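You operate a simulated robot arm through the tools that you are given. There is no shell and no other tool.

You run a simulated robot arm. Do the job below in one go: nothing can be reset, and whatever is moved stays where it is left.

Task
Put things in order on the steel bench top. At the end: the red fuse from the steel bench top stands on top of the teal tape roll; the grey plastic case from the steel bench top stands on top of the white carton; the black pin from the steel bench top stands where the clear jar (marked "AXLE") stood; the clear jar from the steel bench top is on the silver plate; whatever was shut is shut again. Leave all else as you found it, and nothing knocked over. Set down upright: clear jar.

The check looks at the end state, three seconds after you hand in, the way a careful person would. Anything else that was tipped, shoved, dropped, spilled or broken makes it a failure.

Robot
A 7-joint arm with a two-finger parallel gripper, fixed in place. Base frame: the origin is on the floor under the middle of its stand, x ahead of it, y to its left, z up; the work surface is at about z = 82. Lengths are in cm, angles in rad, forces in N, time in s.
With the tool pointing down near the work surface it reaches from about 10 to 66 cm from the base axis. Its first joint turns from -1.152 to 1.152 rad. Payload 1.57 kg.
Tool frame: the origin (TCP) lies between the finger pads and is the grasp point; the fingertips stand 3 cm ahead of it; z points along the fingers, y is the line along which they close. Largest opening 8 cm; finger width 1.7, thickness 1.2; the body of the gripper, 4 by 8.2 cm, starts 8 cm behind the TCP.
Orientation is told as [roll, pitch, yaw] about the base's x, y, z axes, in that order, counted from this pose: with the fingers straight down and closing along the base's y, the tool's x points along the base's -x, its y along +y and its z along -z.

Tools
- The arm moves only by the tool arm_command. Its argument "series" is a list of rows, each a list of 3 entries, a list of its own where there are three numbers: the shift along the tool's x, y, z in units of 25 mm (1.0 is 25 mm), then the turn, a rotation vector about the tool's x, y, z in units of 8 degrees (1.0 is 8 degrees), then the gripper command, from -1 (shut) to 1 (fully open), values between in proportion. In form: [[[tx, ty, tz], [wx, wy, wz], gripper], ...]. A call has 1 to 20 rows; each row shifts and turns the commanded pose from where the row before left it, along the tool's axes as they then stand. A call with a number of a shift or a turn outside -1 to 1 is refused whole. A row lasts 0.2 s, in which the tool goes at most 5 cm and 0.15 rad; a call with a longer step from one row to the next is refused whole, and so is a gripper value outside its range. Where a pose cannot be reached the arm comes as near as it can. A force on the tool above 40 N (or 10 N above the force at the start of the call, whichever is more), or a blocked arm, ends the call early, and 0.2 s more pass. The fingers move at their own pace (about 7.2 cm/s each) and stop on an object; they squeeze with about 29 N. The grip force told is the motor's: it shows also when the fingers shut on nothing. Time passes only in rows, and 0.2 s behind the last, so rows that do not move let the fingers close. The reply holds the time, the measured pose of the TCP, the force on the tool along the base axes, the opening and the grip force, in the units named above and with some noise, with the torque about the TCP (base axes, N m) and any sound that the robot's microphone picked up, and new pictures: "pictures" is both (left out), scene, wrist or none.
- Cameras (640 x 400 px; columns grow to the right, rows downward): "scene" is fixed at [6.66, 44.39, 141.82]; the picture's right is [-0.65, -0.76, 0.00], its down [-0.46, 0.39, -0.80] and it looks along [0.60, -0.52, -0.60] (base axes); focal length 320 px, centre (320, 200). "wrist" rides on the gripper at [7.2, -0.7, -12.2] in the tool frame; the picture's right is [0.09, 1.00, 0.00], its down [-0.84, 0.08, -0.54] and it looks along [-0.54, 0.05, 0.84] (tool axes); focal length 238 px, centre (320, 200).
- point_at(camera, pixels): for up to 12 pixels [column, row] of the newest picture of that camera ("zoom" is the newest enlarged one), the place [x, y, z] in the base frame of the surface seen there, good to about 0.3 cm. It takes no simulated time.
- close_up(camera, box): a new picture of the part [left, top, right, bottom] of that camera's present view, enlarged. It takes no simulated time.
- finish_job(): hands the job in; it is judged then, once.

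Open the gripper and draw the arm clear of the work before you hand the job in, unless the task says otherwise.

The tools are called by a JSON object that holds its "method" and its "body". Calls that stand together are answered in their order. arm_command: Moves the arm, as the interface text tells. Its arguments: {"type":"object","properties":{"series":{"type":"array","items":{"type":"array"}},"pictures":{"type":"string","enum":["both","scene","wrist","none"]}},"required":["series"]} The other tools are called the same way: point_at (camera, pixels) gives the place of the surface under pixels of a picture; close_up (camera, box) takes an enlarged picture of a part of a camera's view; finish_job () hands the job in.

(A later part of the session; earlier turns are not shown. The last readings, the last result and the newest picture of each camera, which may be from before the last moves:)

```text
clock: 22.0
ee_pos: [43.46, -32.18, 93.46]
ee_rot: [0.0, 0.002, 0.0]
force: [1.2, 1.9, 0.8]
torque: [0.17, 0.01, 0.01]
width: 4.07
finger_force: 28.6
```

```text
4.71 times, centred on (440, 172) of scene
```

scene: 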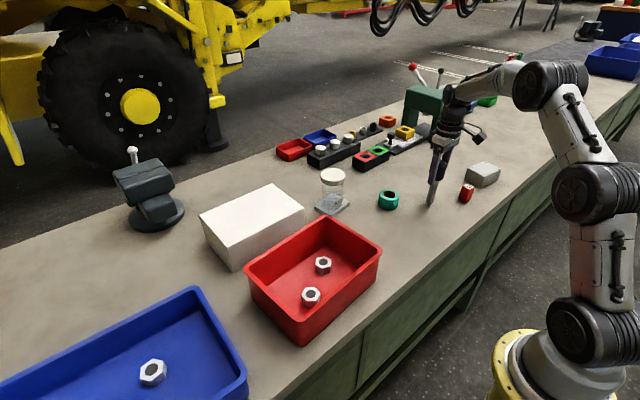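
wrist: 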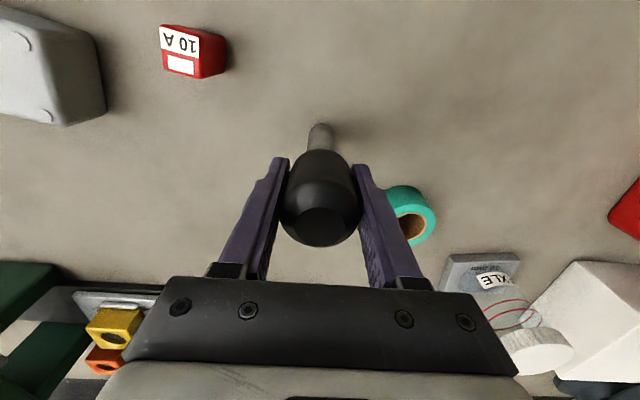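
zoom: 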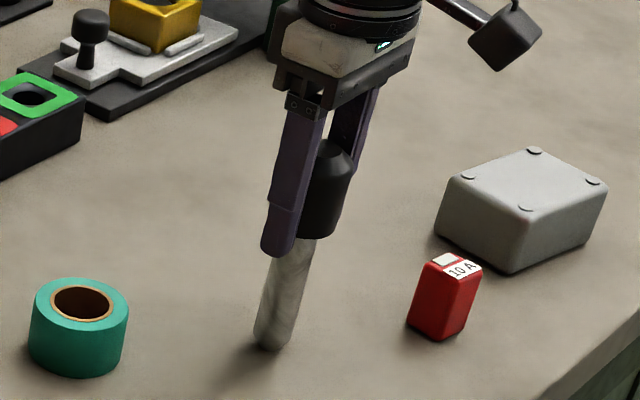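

The pin is gripped with a width of 4.07. I'll lift slowly at first and check the force to see it comes free.

{"method": "arm_command", "body": {"series": [[[0, 0, -0.08], [0, 0, 0], -1], [[0, 0, -0.12], [0, 0, 0], -1], [[0, 0, -0.2], [0, 0, 0], -1], [[0, 0, 0], [0, 0, 0], -1]]}}

{"method": "close_up", "body": {"camera": "scene", "box": [400, 130, 480, 215]}}

```text
clock: 23.0
ee_pos: [43.41, -32.15, 94.36]
ee_rot: [0.0, 0.0, -0.001]
force: [-0.8, -0.2, -3.1]
torque: [-0.02, -0.03, -0.01]
width: 4.1
finger_force: 28.6
```

scene: 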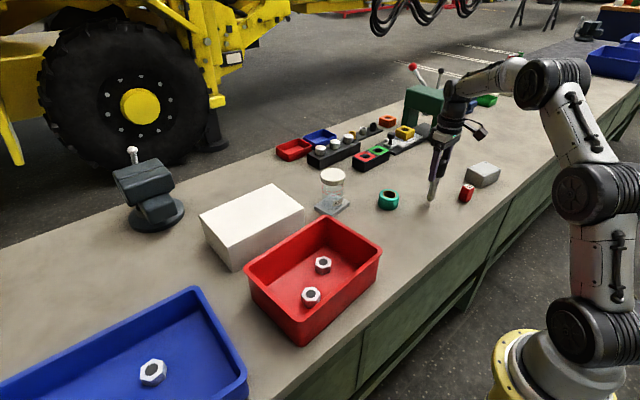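
wrist: 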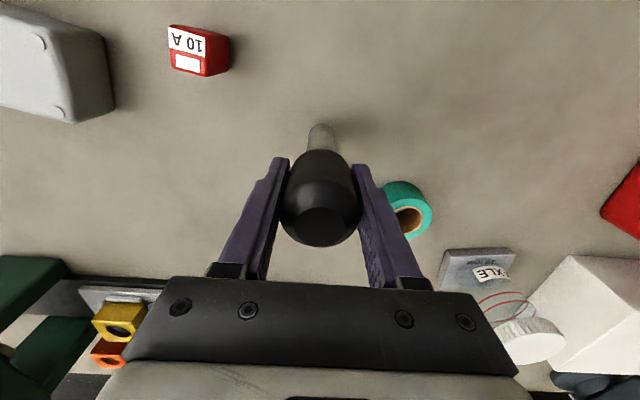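

```text
4.71 times, centred on (440, 172) of scene
```

zoom: 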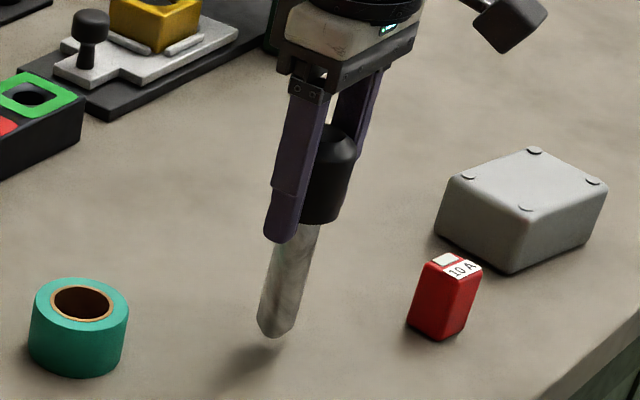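

The pin is free, with its tip off the bench and a weight of about 3 N. I'll lift it higher and carry it to the jar's old spot at (45.5, -8.05).

{"method": "arm_command", "body": {"series": [[[0, 0, -0.6], [0, 0, 0], -1], [[0, 0, -0.8], [0, 0, 0], -1], [[0, 0, -0.6], [0, 0, 0], -1], [[-0.05, 0.4, 0], [0, 0, 0], -1], [[-0.08, 0.8, 0], [0, 0, 0], -1], [[-0.08, 0.95, 0], [0, 0, 0], -1], [[-0.08, 0.95, 0], [0, 0, 0], -1], [[-0.08, 0.95, 0], [0, 0, 0], -1], [[-0.08, 0.95, 0], [0, 0, 0], -1], [[-0.08, 0.95, 0], [0, 0, 0], -1], [[-0.08, 0.95, 0], [0, 0, 0], -1], [[-0.08, 0.95, 0], [0, 0, 0], -1], [[-0.08, 0.9, 0], [0, 0, 0], -1], [[-0.04, 0.6, 0], [0, 0, 0], -1], [[0, 0.28, 0], [0, 0, 0], -1], [[0, 0, 0], [0, 0, 0], -1], [[0, 0, 0], [0, 0, 0], -1]]}}

{"method": "close_up", "body": {"camera": "scene", "box": [310, 130, 430, 260]}}

```text
clock: 26.6
ee_pos: [45.49, -8.03, 99.46]
ee_rot: [0.001, 0.0, -0.001]
force: [-0.7, 0.1, -3.9]
torque: [-0.05, 0.06, 0.01]
width: 4.12
finger_force: 28.8
```

scene: 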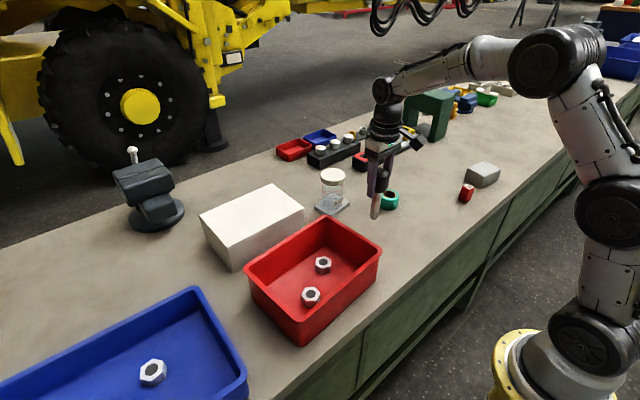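
wrist: 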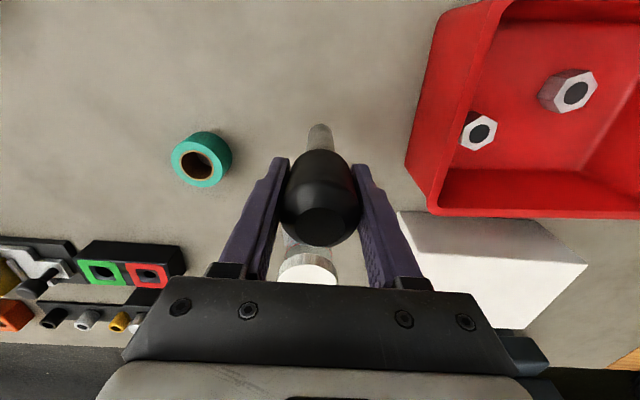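

```text
3.08 times, centred on (370, 195) of scene
```

zoom: 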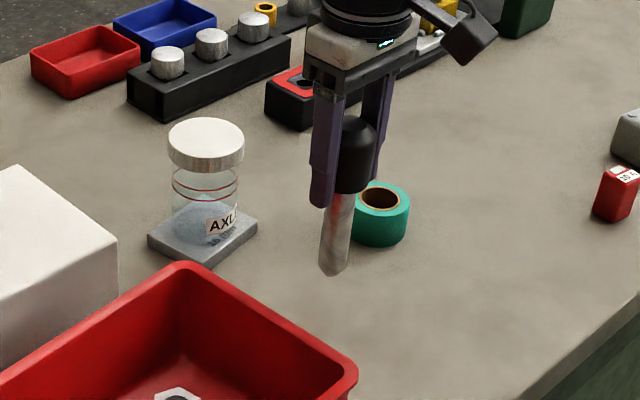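

The pin hangs upright at (45.5, -8.0). I'll lower it to just above bench contact (TCP about 93.6).

{"method": "arm_command", "body": {"series": [[[0, 0, 0.6], [0, 0, 0], -1], [[0, 0, 0.7], [0, 0, 0], -1], [[0, 0, 0.6], [0, 0, 0], -1], [[0, 0, 0.3], [0, 0, 0], -1], [[0, 0, 0.1], [0, 0, 0], -1], [[0, 0, 0], [0, 0, 0], -1], [[0, 0, 0], [0, 0, 0], -1]]}}

{"method": "arm_command", "body": {"series": [[[0, 0, 0.04], [0, 0, 0], -1], [[0, 0, 0], [0, 0, 0], -1]], "pictures": "none"}}

{"method": "close_up", "body": {"camera": "scene", "box": [330, 150, 430, 260]}}

```text
clock: 28.2
ee_pos: [45.49, -7.95, 93.61]
ee_rot: [0.001, 0.0, 0.0]
force: [0.3, -0.3, -3.6]
torque: [-0.01, 0.03, 0.0]
width: 4.08
finger_force: 28.5
```

scene: 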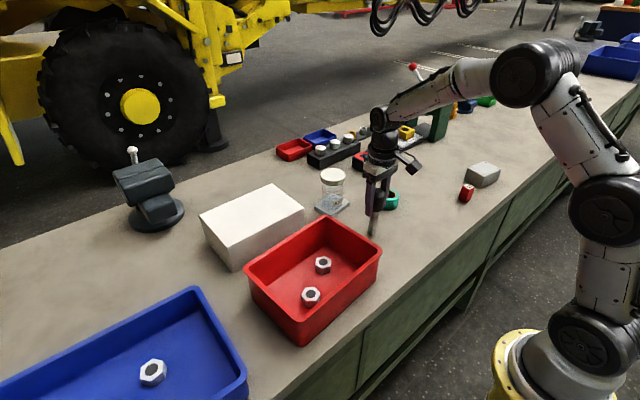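
wrist: 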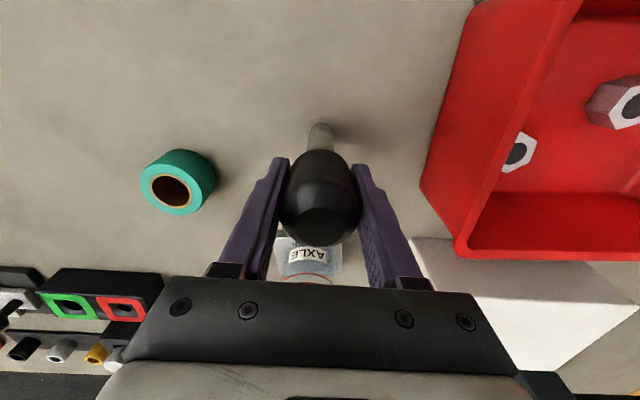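

```text
clock: 28.8
ee_pos: [45.43, -7.99, 93.47]
ee_rot: [0.0, 0.0, 0.001]
force: [-0.2, -0.3, -2.7]
torque: [0.02, 0.01, -0.02]
width: 4.06
finger_force: 28.8
```

```text
3.64 times, centred on (380, 205) of scene
```

zoom: 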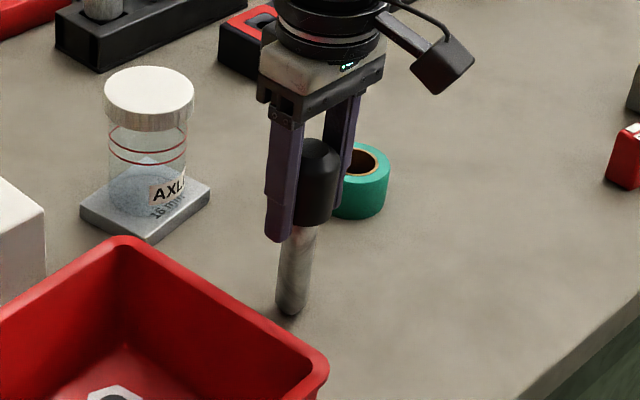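

The force still shows the pin's full weight, so it isn't touching yet. I'll continue in 0.5–1 mm steps.

{"method": "arm_command", "body": {"series": [[[0, 0, 0.03], [0, 0, 0], -1], [[0, 0, 0], [0, 0, 0], -1]], "pictures": "none"}}

{"method": "arm_command", "body": {"series": [[[0, 0, 0.02], [0, 0, 0], -1], [[0, 0, 0], [0, 0, 0], -1]], "pictures": "none"}}

```text
clock: 29.4
ee_pos: [45.56, -8.17, 93.45]
ee_rot: [0.0, 0.001, 0.001]
force: [0.1, 0.0, -3.4]
torque: [0.0, 0.0, 0.0]
width: 4.1
finger_force: 29.0
```

```text
clock: 30.0
ee_pos: [45.54, -7.97, 93.45]
ee_rot: [-0.001, 0.0, 0.001]
force: [-0.4, -0.5, -2.2]
torque: [-0.07, 0.07, -0.01]
width: 4.09
finger_force: 28.3
```

{"method": "arm_command", "body": {"series": [[[0, 0, 0.03], [0, 0, 0], -1], [[0, 0, 0], [0, 0, 0], -1]], "pictures": "none"}}

```text
clock: 30.6
ee_pos: [45.51, -8.0, 93.37]
ee_rot: [0.001, -0.002, 0.001]
force: [-4.9, 1.7, 10.5]
torque: [0.14, 0.55, 0.01]
width: 4.08
finger_force: 29.2
```

That is contact, with a 10.5 N push and some sideways load. I'll back off half a millimetre so the pin rests lightly, then check the picture before releasing.

{"method": "arm_command", "body": {"series": [[[0, 0, -0.02], [0, 0, 0], -1], [[0, 0, 0], [0, 0, 0], -1]], "pictures": "none"}}

{"method": "close_up", "body": {"camera": "scene", "box": [340, 160, 420, 260]}}

{"method": "close_up", "body": {"camera": "wrist", "box": [260, 90, 380, 260]}}

```text
clock: 31.2
ee_pos: [45.6, -8.05, 93.52]
ee_rot: [0.0, 0.0, 0.0]
force: [-4.3, 0.6, 11.0]
torque: [0.0, 0.43, -0.04]
width: 4.06
finger_force: 29.2
```

```text
4.00 times, centred on (380, 210) of scene
```

zoom: 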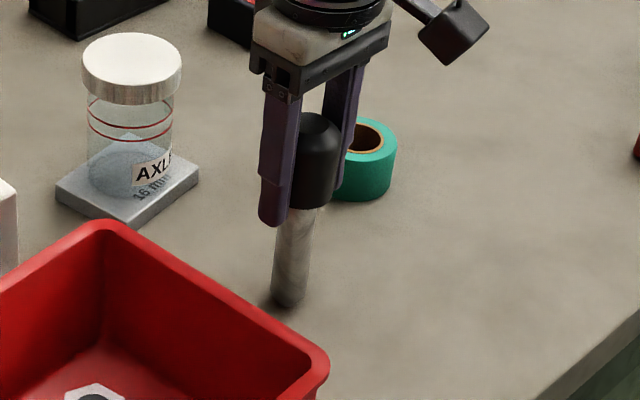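

```text
2.35 times, centred on (320, 175) of wrist
```

zoom: 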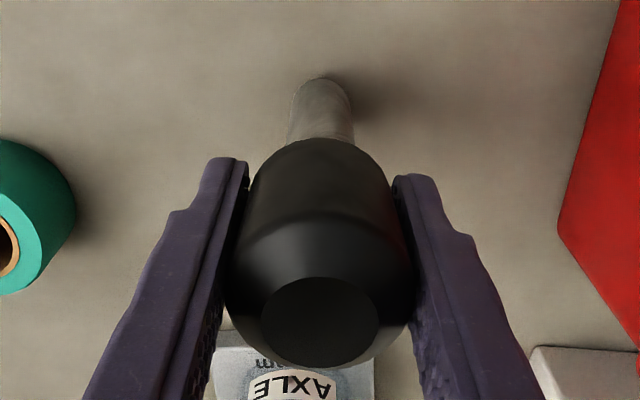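

It still pushes at 11 N, so I'll back off a little more to unload it.

{"method": "arm_command", "body": {"series": [[[0, 0, -0.03], [0, 0, 0], -1], [[0, 0, 0], [0, 0, 0], -1], [[0, 0, 0], [0, 0, 0], -1]], "pictures": "none"}}

```text
clock: 32.0
ee_pos: [45.6, -7.99, 93.38]
ee_rot: [0.0, -0.001, 0.0]
force: [2.1, -2.1, 2.0]
torque: [-0.23, -0.22, 0.0]
width: 4.05
finger_force: 29.0
```

The cap and shaft project where a vertical pin should, and the contact is now light. I'll release gently, widening a little at a time.

{"method": "arm_command", "body": {"series": [[[0, 0, 0], [0, 0, 0], 0.06], [[0, 0, 0], [0, 0, 0], 0.12], [[0, 0, 0], [0, 0, 0], 0.2], [[0, 0, 0], [0, 0, 0], 0.4], [[0, 0, 0], [0, 0, 0], 0.8], [[0, 0, 0], [0, 0, 0], 1], [[0, 0, 0], [0, 0, 0], 1]]}}

{"method": "close_up", "body": {"camera": "scene", "box": [340, 160, 420, 260]}}

```text
clock: 33.6
ee_pos: [45.48, -8.02, 93.43]
ee_rot: [0.0, 0.001, 0.0]
force: [-0.3, 0.2, -0.2]
torque: [0.02, 0.03, 0.02]
width: 8.01
finger_force: 0.0
```

scene: 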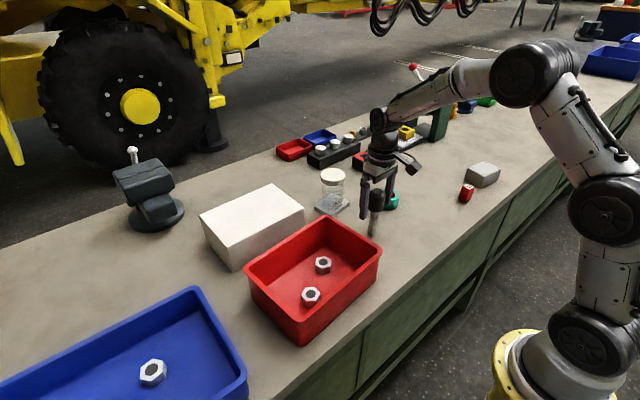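
wrist: 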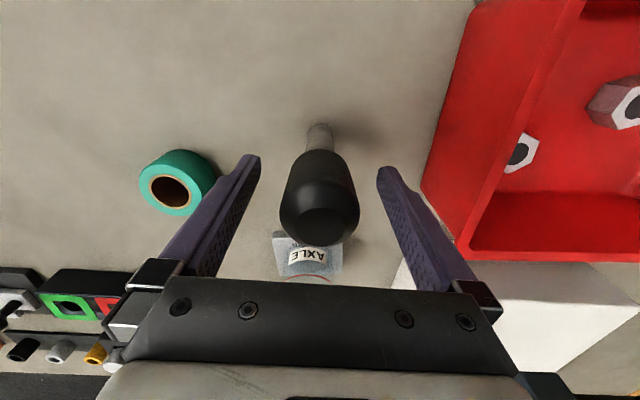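

```text
4.00 times, centred on (380, 210) of scene
```

zoom: 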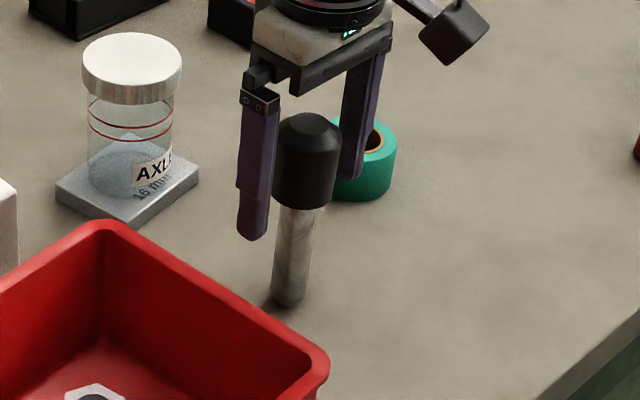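

The pin stands after release. I'll wait a moment and compare to see that it isn't leaning or rocking.

{"method": "arm_command", "body": {"series": [[[0, 0, 0], [0, 0, 0], 1], [[0, 0, 0], [0, 0, 0], 1], [[0, 0, 0], [0, 0, 0], 1], [[0, 0, 0], [0, 0, 0], 1]], "pictures": "wrist"}}

{"method": "close_up", "body": {"camera": "wrist", "box": [260, 90, 380, 260]}}

```text
clock: 34.6
ee_pos: [45.5, -8.01, 93.48]
ee_rot: [0.0, 0.0, -0.001]
force: [0.9, 0.9, 0.4]
torque: [0.0, -0.03, -0.02]
width: 7.98
finger_force: 0.1
```

wrist: 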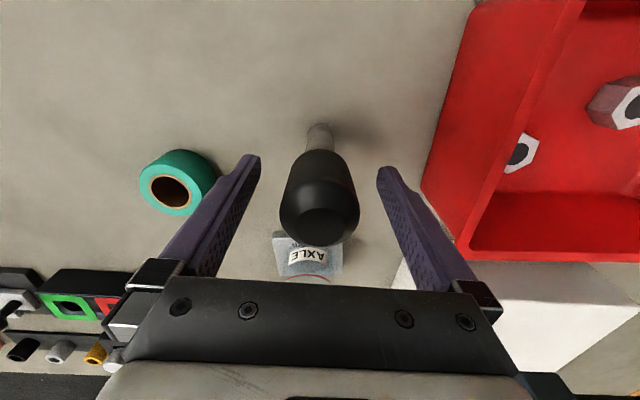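

```text
2.35 times, centred on (320, 175) of wrist
```

zoom: 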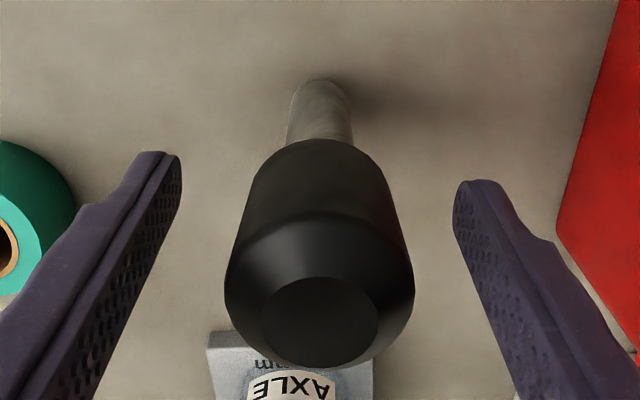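

The pin is steady and upright. I'll rise clear and move near the tape roll to measure its ring and hole closely.

{"method": "arm_command", "body": {"series": [[[0, 0, -0.3], [0, 0, 0], 1], [[0, 0, -0.8], [0, 0, 0], 1], [[0, 0, -1], [0, 0, 0], 1], [[0, 0, -1], [0, 0, 0], 1], [[0, 0, -1], [0, 0, 0], 1], [[-0.15, -0.8, 0], [0, 0, 0], 1], [[-0.15, -0.9, 0], [0, 0, 0], 1], [[-0.15, -0.9, 0], [0, 0, 0], 1], [[-0.15, -0.9, 0], [0, 0, 0], 1], [[-0.15, -0.9, 0], [0, 0, 0], 1], [[-0.15, -0.9, 0], [0, 0, 0], 1], [[-0.1, -0.4, 0], [0, 0, 0], 1], [[0, 0, 0.8], [0, 0, 0], 1], [[0, 0, 0], [0, 0, 0], 1], [[0, 0, 0], [0, 0, 0], 1]]}}

{"method": "close_up", "body": {"camera": "wrist", "box": [240, 80, 400, 220]}}

{"method": "close_up", "body": {"camera": "scene", "box": [340, 150, 440, 250]}}

```text
clock: 37.8
ee_pos: [48.06, -22.28, 101.76]
ee_rot: [0.001, 0.001, 0.002]
force: [-0.2, 0.6, -0.2]
torque: [-0.01, 0.0, 0.01]
width: 8.02
finger_force: 0.1
```

scene: 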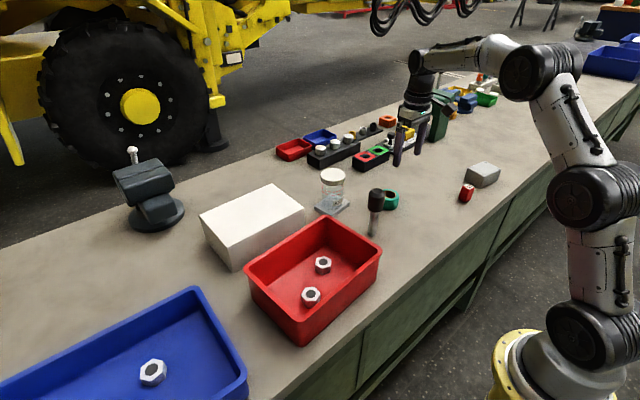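
wrist: 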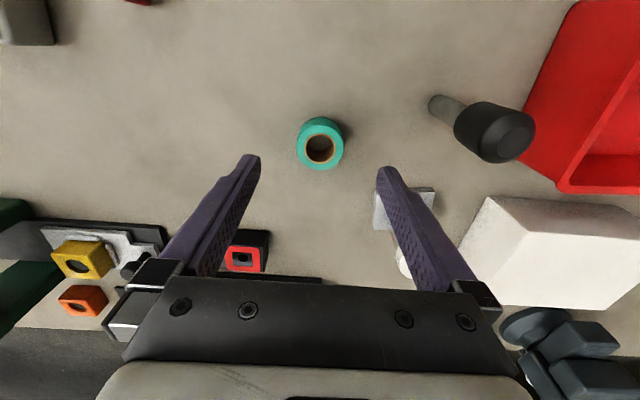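

```text
2.86 times, centred on (320, 150) of wrist
```

zoom: 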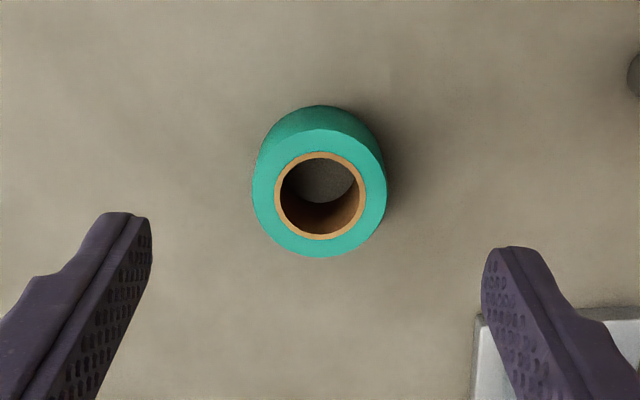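

```text
4.00 times, centred on (390, 200) of scene
```

zoom: 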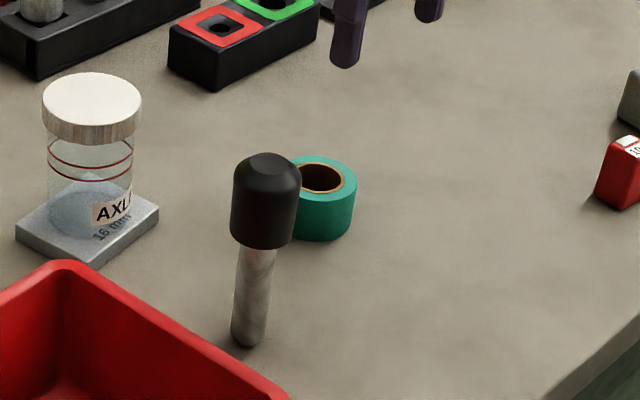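

The tape ring is roughly 5.9 cm outside with a 3.4 cm hole. I'll measure ring points to fix its centre and top height.

{"method": "close_up", "body": {"camera": "wrist", "box": [280, 100, 360, 180]}}

```text
5.00 times, centred on (320, 140) of wrist
```

zoom: 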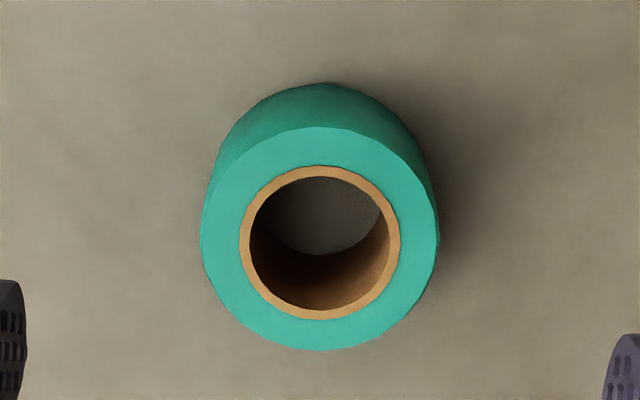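

{"method": "point_at", "body": {"camera": "zoom", "pixels": [[207, 238], [434, 238], [320, 133], [320, 345], [245, 243], [395, 243], [320, 170], [320, 314], [240, 165], [400, 165], [240, 315], [400, 315]]}}

```text
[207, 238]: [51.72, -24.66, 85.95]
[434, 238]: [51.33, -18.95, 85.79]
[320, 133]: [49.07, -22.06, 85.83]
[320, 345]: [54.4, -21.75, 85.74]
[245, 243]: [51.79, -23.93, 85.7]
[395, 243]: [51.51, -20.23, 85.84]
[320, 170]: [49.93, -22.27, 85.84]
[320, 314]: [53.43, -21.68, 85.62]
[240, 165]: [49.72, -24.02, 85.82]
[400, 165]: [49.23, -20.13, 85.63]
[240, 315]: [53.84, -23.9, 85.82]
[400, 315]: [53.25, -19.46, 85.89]
```

The tape's centre is about (51.6, -22.0) with its top at z 85.8 and the hole at 3.4 cm, nearly as wide as the fuse. I'll move above the fuse to measure it.

{"method": "arm_command", "body": {"series": [[[0.3, -0.5, 0], [0, 0, 0], 1], [[0.5, -0.9, 0], [0, 0, 0], 1], [[0.5, -0.95, 0], [0, 0, 0], 1], [[0.5, -0.95, 0], [0, 0, 0], 1], [[0.5, -0.95, 0], [0, 0, 0], 1], [[0.5, -0.95, 0], [0, 0, 0], 1], [[0.5, -0.95, 0], [0, 0, 0], 1], [[0.5, -0.9, 0], [0, 0, 0], 1], [[0.46, -0.72, 0], [0, 0, 0], 1], [[0, 0, 0.6], [0, 0, 0], 1], [[0, 0, 0], [0, 0, 0], 1], [[0, 0, 0], [0, 0, 0], 1]]}}

{"method": "close_up", "body": {"camera": "wrist", "box": [270, 80, 370, 180]}}

```text
clock: 40.4
ee_pos: [37.37, -41.81, 100.02]
ee_rot: [0.0, 0.0, 0.001]
force: [1.1, -0.1, -0.4]
torque: [0.01, 0.01, -0.02]
width: 8.03
finger_force: 0.1
```

scene: 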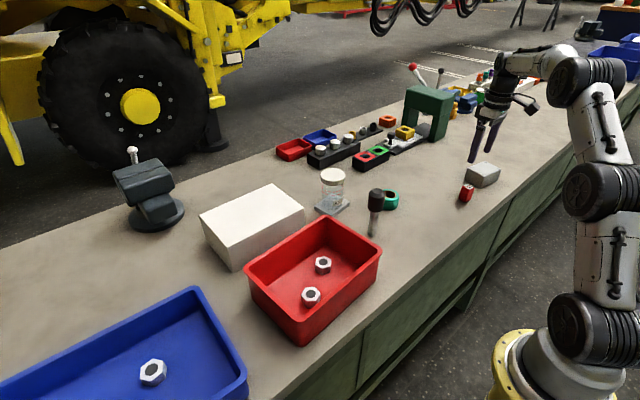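
wrist: 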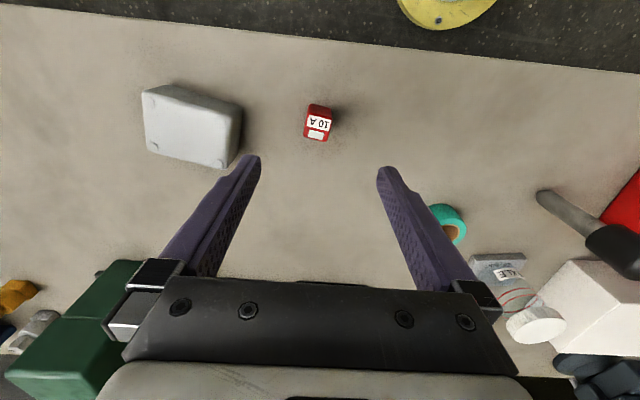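

```text
4.00 times, centred on (320, 130) of wrist
```

zoom: 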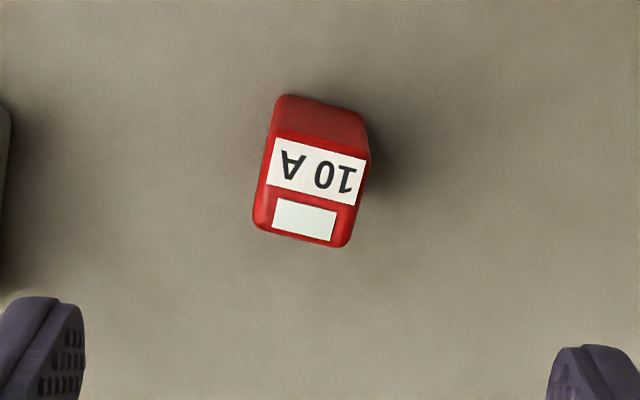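

The fuse's top face has corners near zoom pixels (270,132), (370,155), (345,247) and (253,222); I'll measure its size and rotation.

{"method": "point_at", "body": {"camera": "zoom", "pixels": [[274, 140], [365, 160], [342, 242], [257, 222], [310, 190], [320, 148], [300, 232], [263, 180], [355, 200], [285, 98], [360, 112]]}}

{"method": "close_up", "body": {"camera": "wrist", "box": [120, 60, 280, 190]}}

{"method": "point_at", "body": {"camera": "zoom", "pixels": [[110, 120], [100, 270], [425, 320], [455, 170], [290, 220], [160, 85], [300, 110], [110, 200], [440, 240], [270, 305], [470, 150], [455, 330]]}}

```text
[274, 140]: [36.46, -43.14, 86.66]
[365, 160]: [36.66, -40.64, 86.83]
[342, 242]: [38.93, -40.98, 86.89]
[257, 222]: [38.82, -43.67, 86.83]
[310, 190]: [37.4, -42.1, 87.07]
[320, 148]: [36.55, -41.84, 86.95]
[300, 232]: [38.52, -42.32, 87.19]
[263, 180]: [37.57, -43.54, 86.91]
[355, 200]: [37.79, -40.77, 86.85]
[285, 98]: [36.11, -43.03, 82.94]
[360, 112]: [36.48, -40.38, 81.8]
```

```text
3.08 times, centred on (200, 125) of wrist
```

zoom: 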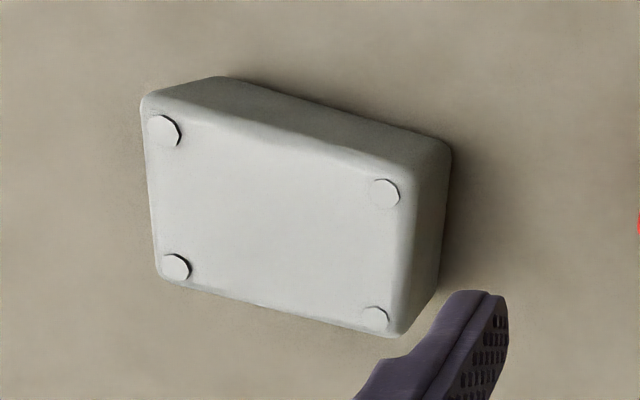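

```text
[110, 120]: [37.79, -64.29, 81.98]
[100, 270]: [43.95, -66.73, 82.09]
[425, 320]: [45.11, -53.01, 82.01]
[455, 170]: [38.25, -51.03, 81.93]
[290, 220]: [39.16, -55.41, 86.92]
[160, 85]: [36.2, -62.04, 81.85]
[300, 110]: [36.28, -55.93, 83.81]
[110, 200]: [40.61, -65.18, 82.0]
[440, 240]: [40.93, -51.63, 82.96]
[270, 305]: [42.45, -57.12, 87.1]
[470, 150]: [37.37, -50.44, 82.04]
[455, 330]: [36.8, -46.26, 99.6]
```

The fuse is about 2.65 × 2.46 × 5 cm, centred at (37.45, -42.1) and turned about -8.5°. I'll match that yaw, centre on it and come down part way to verify.

{"method": "arm_command", "body": {"series": [[[-0.03, -0.12, 0], [0, 0, 1], 1], [[0, 0, 0.8], [0, 0, 0.06], 1], [[0, 0, 0.8], [0, 0, 0], 1], [[0, 0, 0.8], [0, 0, 0], 0.6], [[0, 0, 0], [0, 0, 0], 0.6], [[0, 0, 0], [0, 0, 0], 0.6]]}}

{"method": "close_up", "body": {"camera": "wrist", "box": [240, 80, 400, 240]}}

```text
clock: 41.8
ee_pos: [37.44, -42.03, 94.17]
ee_rot: [0.0, 0.0, -0.149]
force: [0.0, -0.1, -0.3]
torque: [-0.01, -0.03, -0.01]
width: 6.4
finger_force: 0.1
```

scene: 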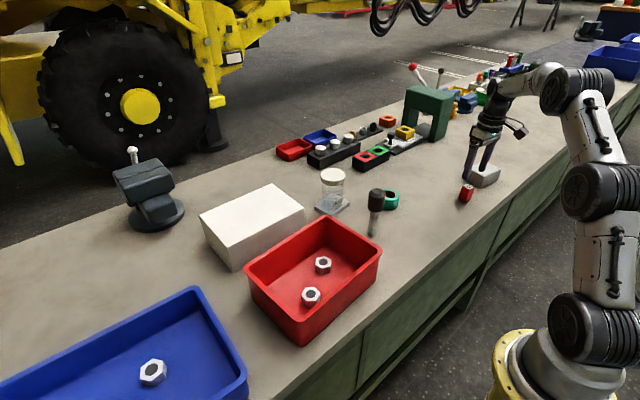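
wrist: 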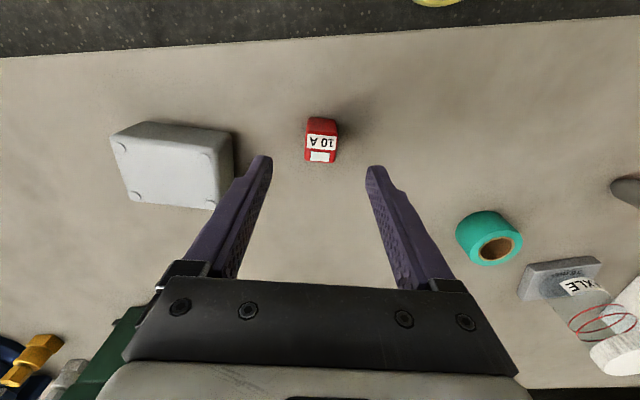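

```text
2.50 times, centred on (320, 160) of wrist
```

zoom: 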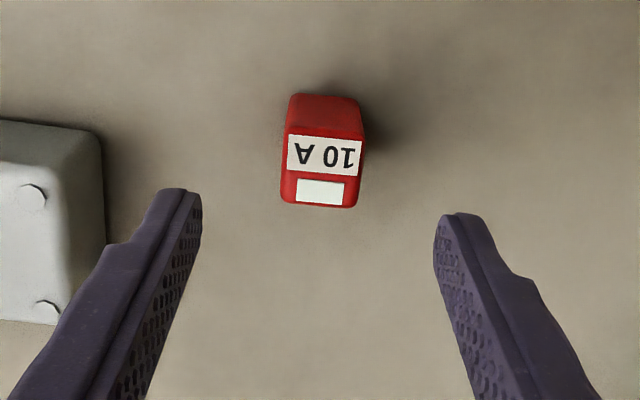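

The fuse's top centre is at (321,147), matching the tool axis, and its edges are parallel to the fingers. I'll descend to TCP about 85.7 with the opening at 6.4 cm.

{"method": "arm_command", "body": {"series": [[[0, 0, 0.8], [0, 0, 0], 0.6], [[0, 0, 0.8], [0, 0, 0], 0.6], [[0, 0, 0.8], [0, 0, 0], 0.6], [[0, 0, 0.6], [0, 0, 0], 0.6], [[0, 0, 0.3], [0, 0, 0], 0.6], [[0, 0, 0.08], [0, 0, 0], 0.6], [[0, 0, 0], [0, 0, 0], 0.6]]}}

{"method": "close_up", "body": {"camera": "wrist", "box": [240, 100, 400, 260]}}

{"method": "close_up", "body": {"camera": "scene", "box": [430, 130, 530, 220]}}

```text
clock: 43.4
ee_pos: [37.45, -41.99, 85.71]
ee_rot: [0.001, 0.001, -0.148]
force: [0.5, 0.4, 0.2]
torque: [0.02, 0.02, -0.05]
width: 6.41
finger_force: 0.0
```

scene: 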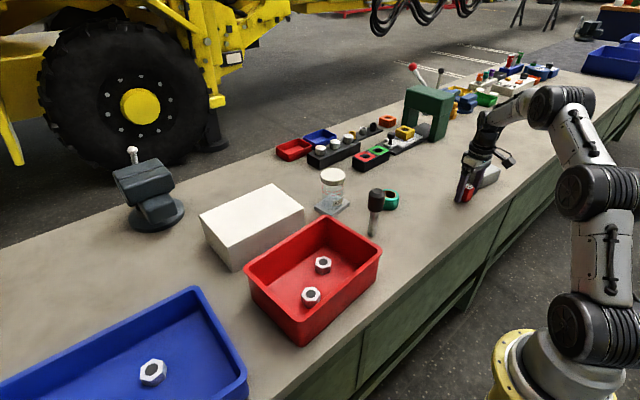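
wrist: 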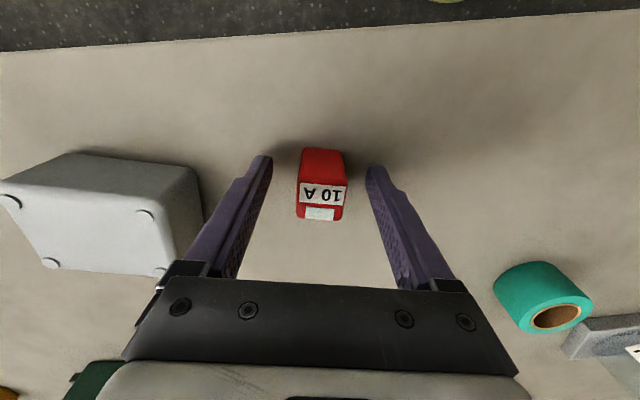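

```text
2.50 times, centred on (320, 180) of wrist
```

zoom: 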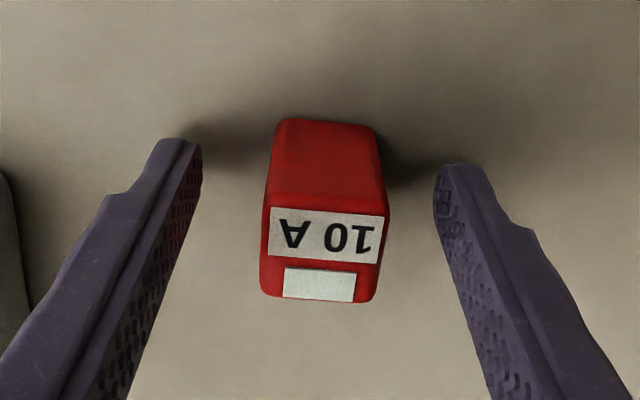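

```text
4.44 times, centred on (480, 175) of scene
```

zoom: 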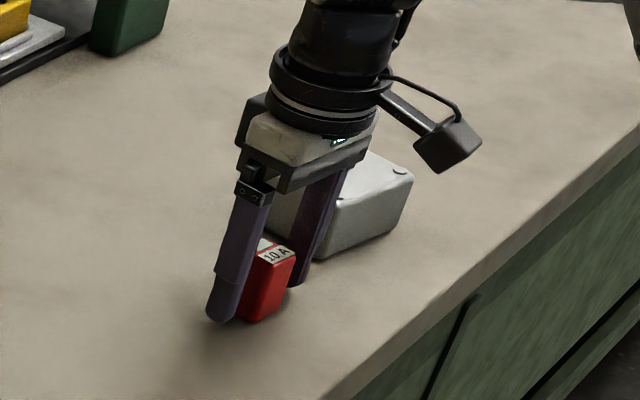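

The fuse is centred between the fingers, so I'll close gradually and then lift.

{"method": "arm_command", "body": {"series": [[[0, 0, 0], [0, 0, 0], 0.2], [[0, 0, 0], [0, 0, 0], -0.1], [[0, 0, 0], [0, 0, 0], -0.22], [[0, 0, 0], [0, 0, 0], -0.3], [[0, 0, 0], [0, 0, 0], -0.4], [[0, 0, 0], [0, 0, 0], -1], [[0, 0, 0], [0, 0, 0], -1], [[0, 0, 0], [0, 0, 0], -1]], "pictures": "wrist"}}

{"method": "arm_command", "body": {"series": [[[0, 0, -0.1], [0, 0, 0], -1], [[0, 0, -0.3], [0, 0, 0], -1], [[0, 0, 0], [0, 0, 0], -1]], "pictures": "wrist"}}

{"method": "close_up", "body": {"camera": "wrist", "box": [240, 100, 400, 260]}}

{"method": "close_up", "body": {"camera": "scene", "box": [430, 130, 530, 220]}}

```text
clock: 45.2
ee_pos: [37.44, -42.04, 85.83]
ee_rot: [0.001, -0.001, -0.147]
force: [0.2, 0.4, -0.3]
torque: [0.01, 0.01, 0.01]
width: 2.69
finger_force: 28.5
```

wrist: 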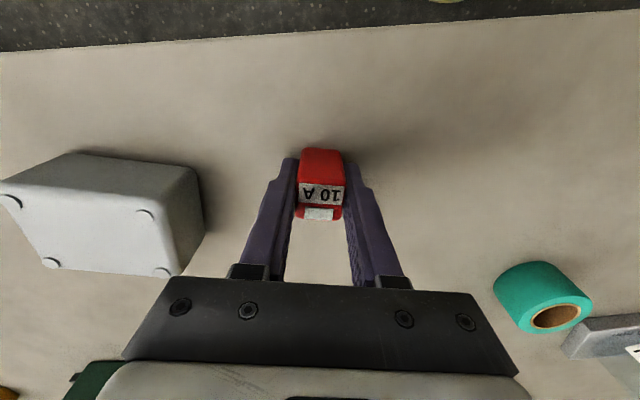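

```text
clock: 46.0
ee_pos: [37.6, -41.96, 86.81]
ee_rot: [0.001, -0.001, -0.147]
force: [0.3, -0.3, -1.0]
torque: [-0.02, 0.02, 0.0]
width: 2.71
finger_force: 28.8
```

wrist: 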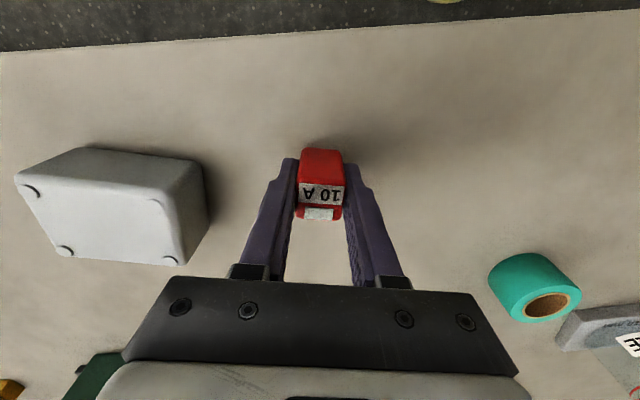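

```text
2.50 times, centred on (320, 180) of wrist
```

zoom: 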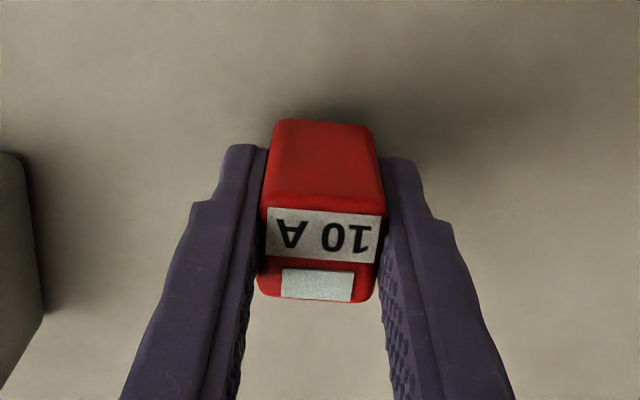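

```text
4.44 times, centred on (480, 175) of scene
```

zoom: 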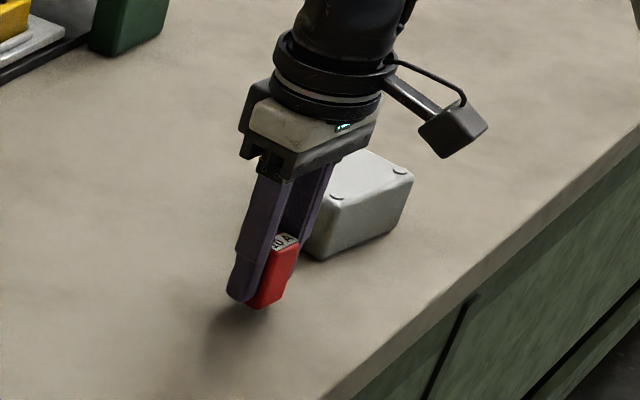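

The fuse is held with its weight shown on the force. I'll lift, turn the yaw back to zero and carry it to (49.95, -22.0), over the near rim of the tape ring.

{"method": "arm_command", "body": {"series": [[[0, 0, -0.7], [0, 0, 0], -1], [[0, 0, -1], [0, 0, 0], -1], [[0, 0, -1], [0, 0, 0], -1], [[0, 0, -0.7], [0, 0, -0.5], -1], [[0, 0, 0], [0, 0, -0.56], -1], [[-0.25, 0.4, 0], [0, 0, 0], -1], [[-0.5, 0.8, 0], [0, 0, 0], -1], [[-0.6, 0.95, 0], [0, 0, 0], -1], [[-0.6, 0.95, 0], [0, 0, 0], -1], [[-0.6, 0.95, 0], [0, 0, 0], -1], [[-0.6, 0.95, 0], [0, 0, 0], -1], [[-0.6, 0.95, 0], [0, 0, 0], -1], [[-0.55, 0.9, 0], [0, 0, 0], -1], [[-0.45, 0.75, 0], [0, 0, 0], -1], [[-0.23, 0.4, 0], [0, 0, 0], -1], [[0, 0, 0], [0, 0, 0], -1], [[0, 0, 0], [0, 0, 0], -1]]}}

{"method": "close_up", "body": {"camera": "wrist", "box": [240, 80, 400, 240]}}

{"method": "close_up", "body": {"camera": "scene", "box": [340, 130, 440, 230]}}

```text
clock: 49.6
ee_pos: [49.88, -22.09, 95.22]
ee_rot: [0.0, 0.0, -0.001]
force: [0.4, 0.3, 0.0]
torque: [-0.04, 0.02, -0.02]
width: 2.7
finger_force: 29.0
```

scene: 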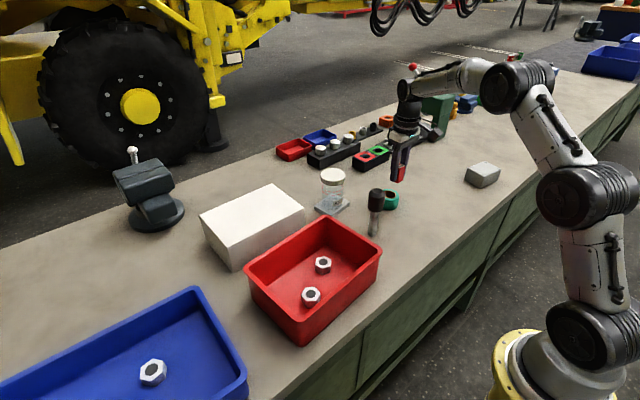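
wrist: 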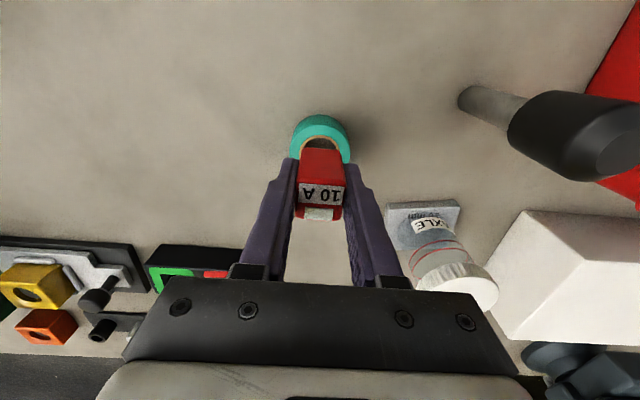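

```text
2.50 times, centred on (320, 160) of wrist
```

zoom: 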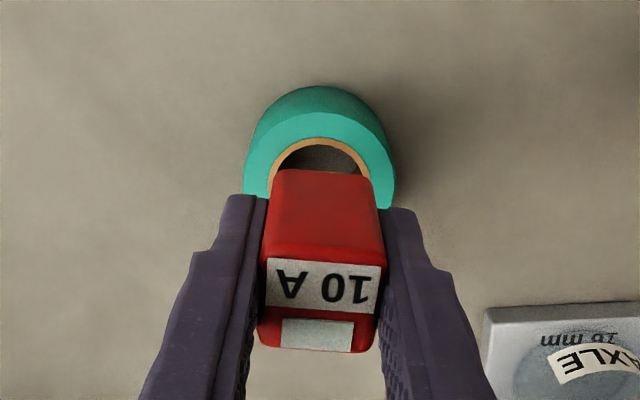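

```text
4.00 times, centred on (390, 180) of scene
```

zoom: 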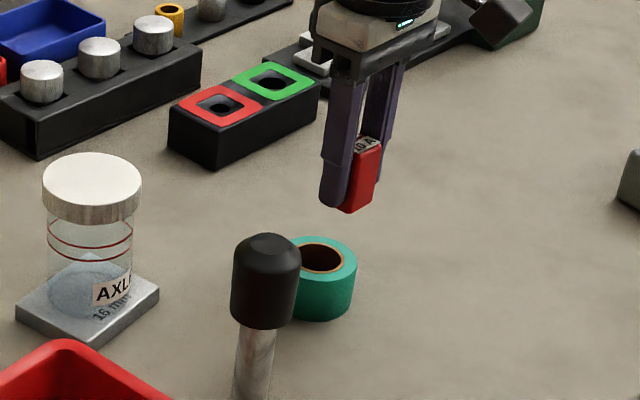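

The fuse seems to lean a bit in the scene zoom, so I'll look closer before lowering.

{"method": "close_up", "body": {"camera": "scene", "box": [380, 150, 420, 190]}}

{"method": "close_up", "body": {"camera": "wrist", "box": [280, 130, 360, 230]}}

```text
10.00 times, centred on (400, 170) of scene
```

zoom: 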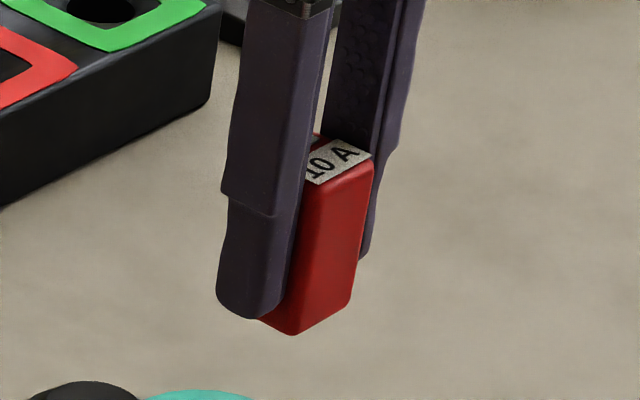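

```text
4.00 times, centred on (320, 180) of wrist
```

zoom: 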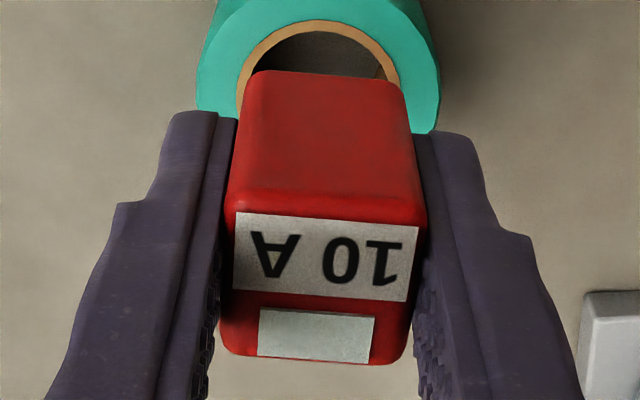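

The fuse's vertical edge runs parallel to the fingers (slope -0.16, as expected), so it is upright. I'll lower it to just above the tape rim (TCP about 90.0).

{"method": "arm_command", "body": {"series": [[[0, 0, 0.6], [0, 0, 0], -1], [[0, 0, 0.7], [0, 0, 0], -1], [[0, 0, 0.5], [0, 0, 0], -1], [[0, 0, 0.2], [0, 0, 0], -1], [[0, 0, 0.06], [0, 0, 0], -1], [[0, 0, 0], [0, 0, 0], -1], [[0, 0, 0], [0, 0, 0], -1]]}}

{"method": "close_up", "body": {"camera": "scene", "box": [360, 160, 420, 220]}}

{"method": "close_up", "body": {"camera": "wrist", "box": [260, 100, 380, 230]}}

```text
clock: 51.2
ee_pos: [49.94, -22.03, 90.11]
ee_rot: [0.001, 0.0, -0.001]
force: [-0.1, 0.1, 0.2]
torque: [-0.03, 0.01, 0.04]
width: 2.73
finger_force: 29.3
```

scene: 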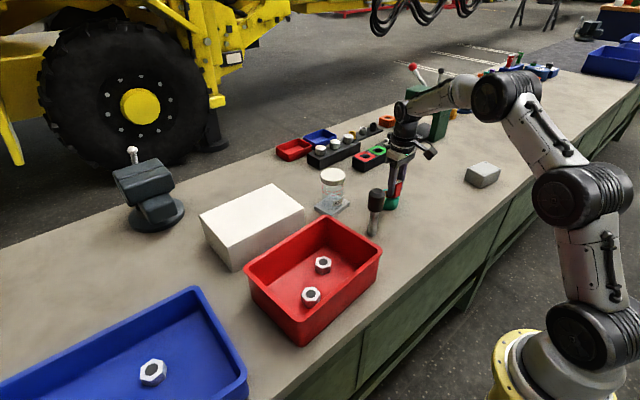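
wrist: 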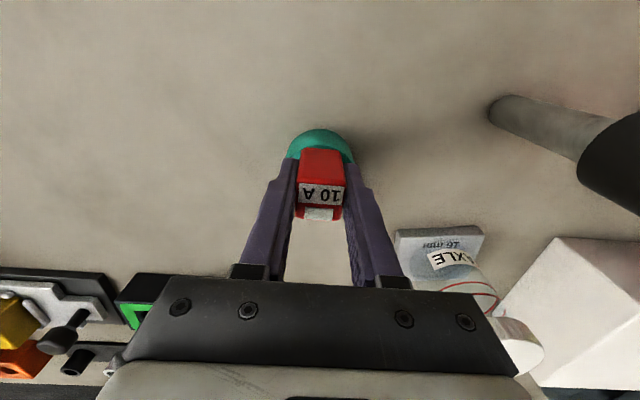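

```text
6.67 times, centred on (390, 190) of scene
```

zoom: 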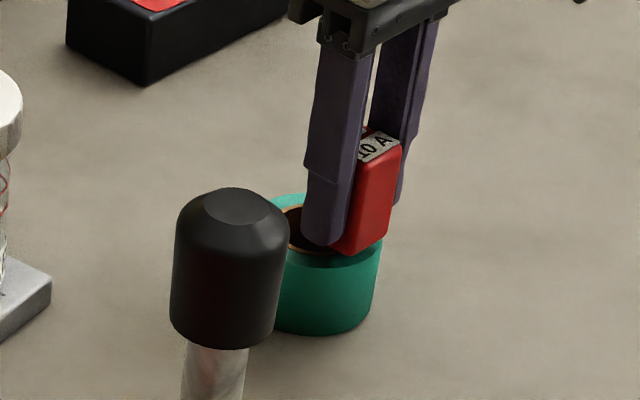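

```text
3.08 times, centred on (320, 165) of wrist
```

zoom: 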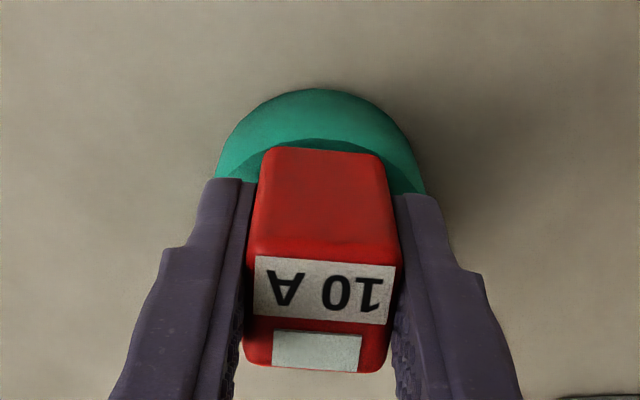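

The fuse is a few millimetres over the near rim of the ring. I'll take 0.75–1 mm steps down while watching the force.

{"method": "arm_command", "body": {"series": [[[0, 0, 0.04], [0, 0, 0], -1], [[0, 0, 0.03], [0, 0, 0], -1], [[0, 0, 0], [0, 0, 0], -1]], "pictures": "none"}}

{"method": "arm_command", "body": {"series": [[[0, 0, 0.03], [0, 0, 0], -1], [[0, 0, 0], [0, 0, 0], -1]], "pictures": "none"}}

{"method": "arm_command", "body": {"series": [[[0, 0, 0.03], [0, 0, 0], -1], [[0, 0, 0], [0, 0, 0], -1]], "pictures": "none"}}

```text
clock: 52.0
ee_pos: [49.82, -22.07, 89.82]
ee_rot: [0.0, 0.0, -0.001]
force: [-0.1, 0.9, -0.1]
torque: [0.02, -0.01, -0.02]
width: 2.71
finger_force: 29.0
```

```text
clock: 52.6
ee_pos: [49.88, -21.94, 89.78]
ee_rot: [0.001, -0.001, -0.001]
force: [-0.1, 0.4, -0.5]
torque: [0.03, 0.01, 0.01]
width: 2.73
finger_force: 29.3
```

```text
clock: 53.2
ee_pos: [49.9, -22.02, 89.73]
ee_rot: [0.001, -0.001, 0.0]
force: [0.4, 0.1, -0.1]
torque: [0.01, 0.01, -0.01]
width: 2.73
finger_force: 29.3
```

No contact force yet at TCP 89.73, so I'll keep stepping down slowly.

{"method": "arm_command", "body": {"series": [[[0, 0, 0.03], [0, 0, 0], -1], [[0, 0, 0], [0, 0, 0], -1]], "pictures": "none"}}

{"method": "arm_command", "body": {"series": [[[0, 0, 0.03], [0, 0, 0], -1], [[0, 0, 0], [0, 0, 0], -1]], "pictures": "none"}}

{"method": "close_up", "body": {"camera": "scene", "box": [360, 160, 420, 220]}}

```text
clock: 53.8
ee_pos: [49.9, -22.04, 89.81]
ee_rot: [0.0, 0.001, -0.001]
force: [-0.6, 0.6, 0.4]
torque: [0.01, -0.04, 0.03]
width: 2.71
finger_force: 28.7
```

```text
clock: 54.4
ee_pos: [49.87, -22.08, 89.48]
ee_rot: [0.001, 0.0, 0.0]
force: [-0.4, 0.2, 1.2]
torque: [-0.01, 0.02, -0.03]
width: 2.72
finger_force: 28.5
```

```text
6.67 times, centred on (390, 190) of scene
```

zoom: 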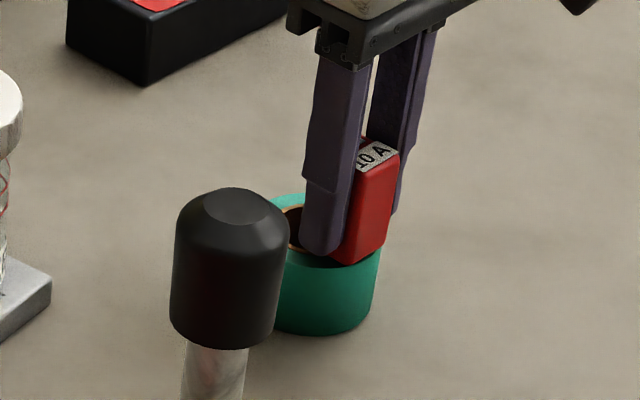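

The reading of 1.2 N is near noise level. One more small step should show clear contact.

{"method": "arm_command", "body": {"series": [[[0, 0, 0.03], [0, 0, 0], -1], [[0, 0, 0], [0, 0, 0], -1]], "pictures": "none"}}

```text
clock: 55.0
ee_pos: [49.89, -21.99, 89.54]
ee_rot: [0.001, -0.002, -0.001]
force: [-0.9, 0.5, 4.3]
torque: [0.03, 0.04, 0.01]
width: 2.72
finger_force: 29.0
```

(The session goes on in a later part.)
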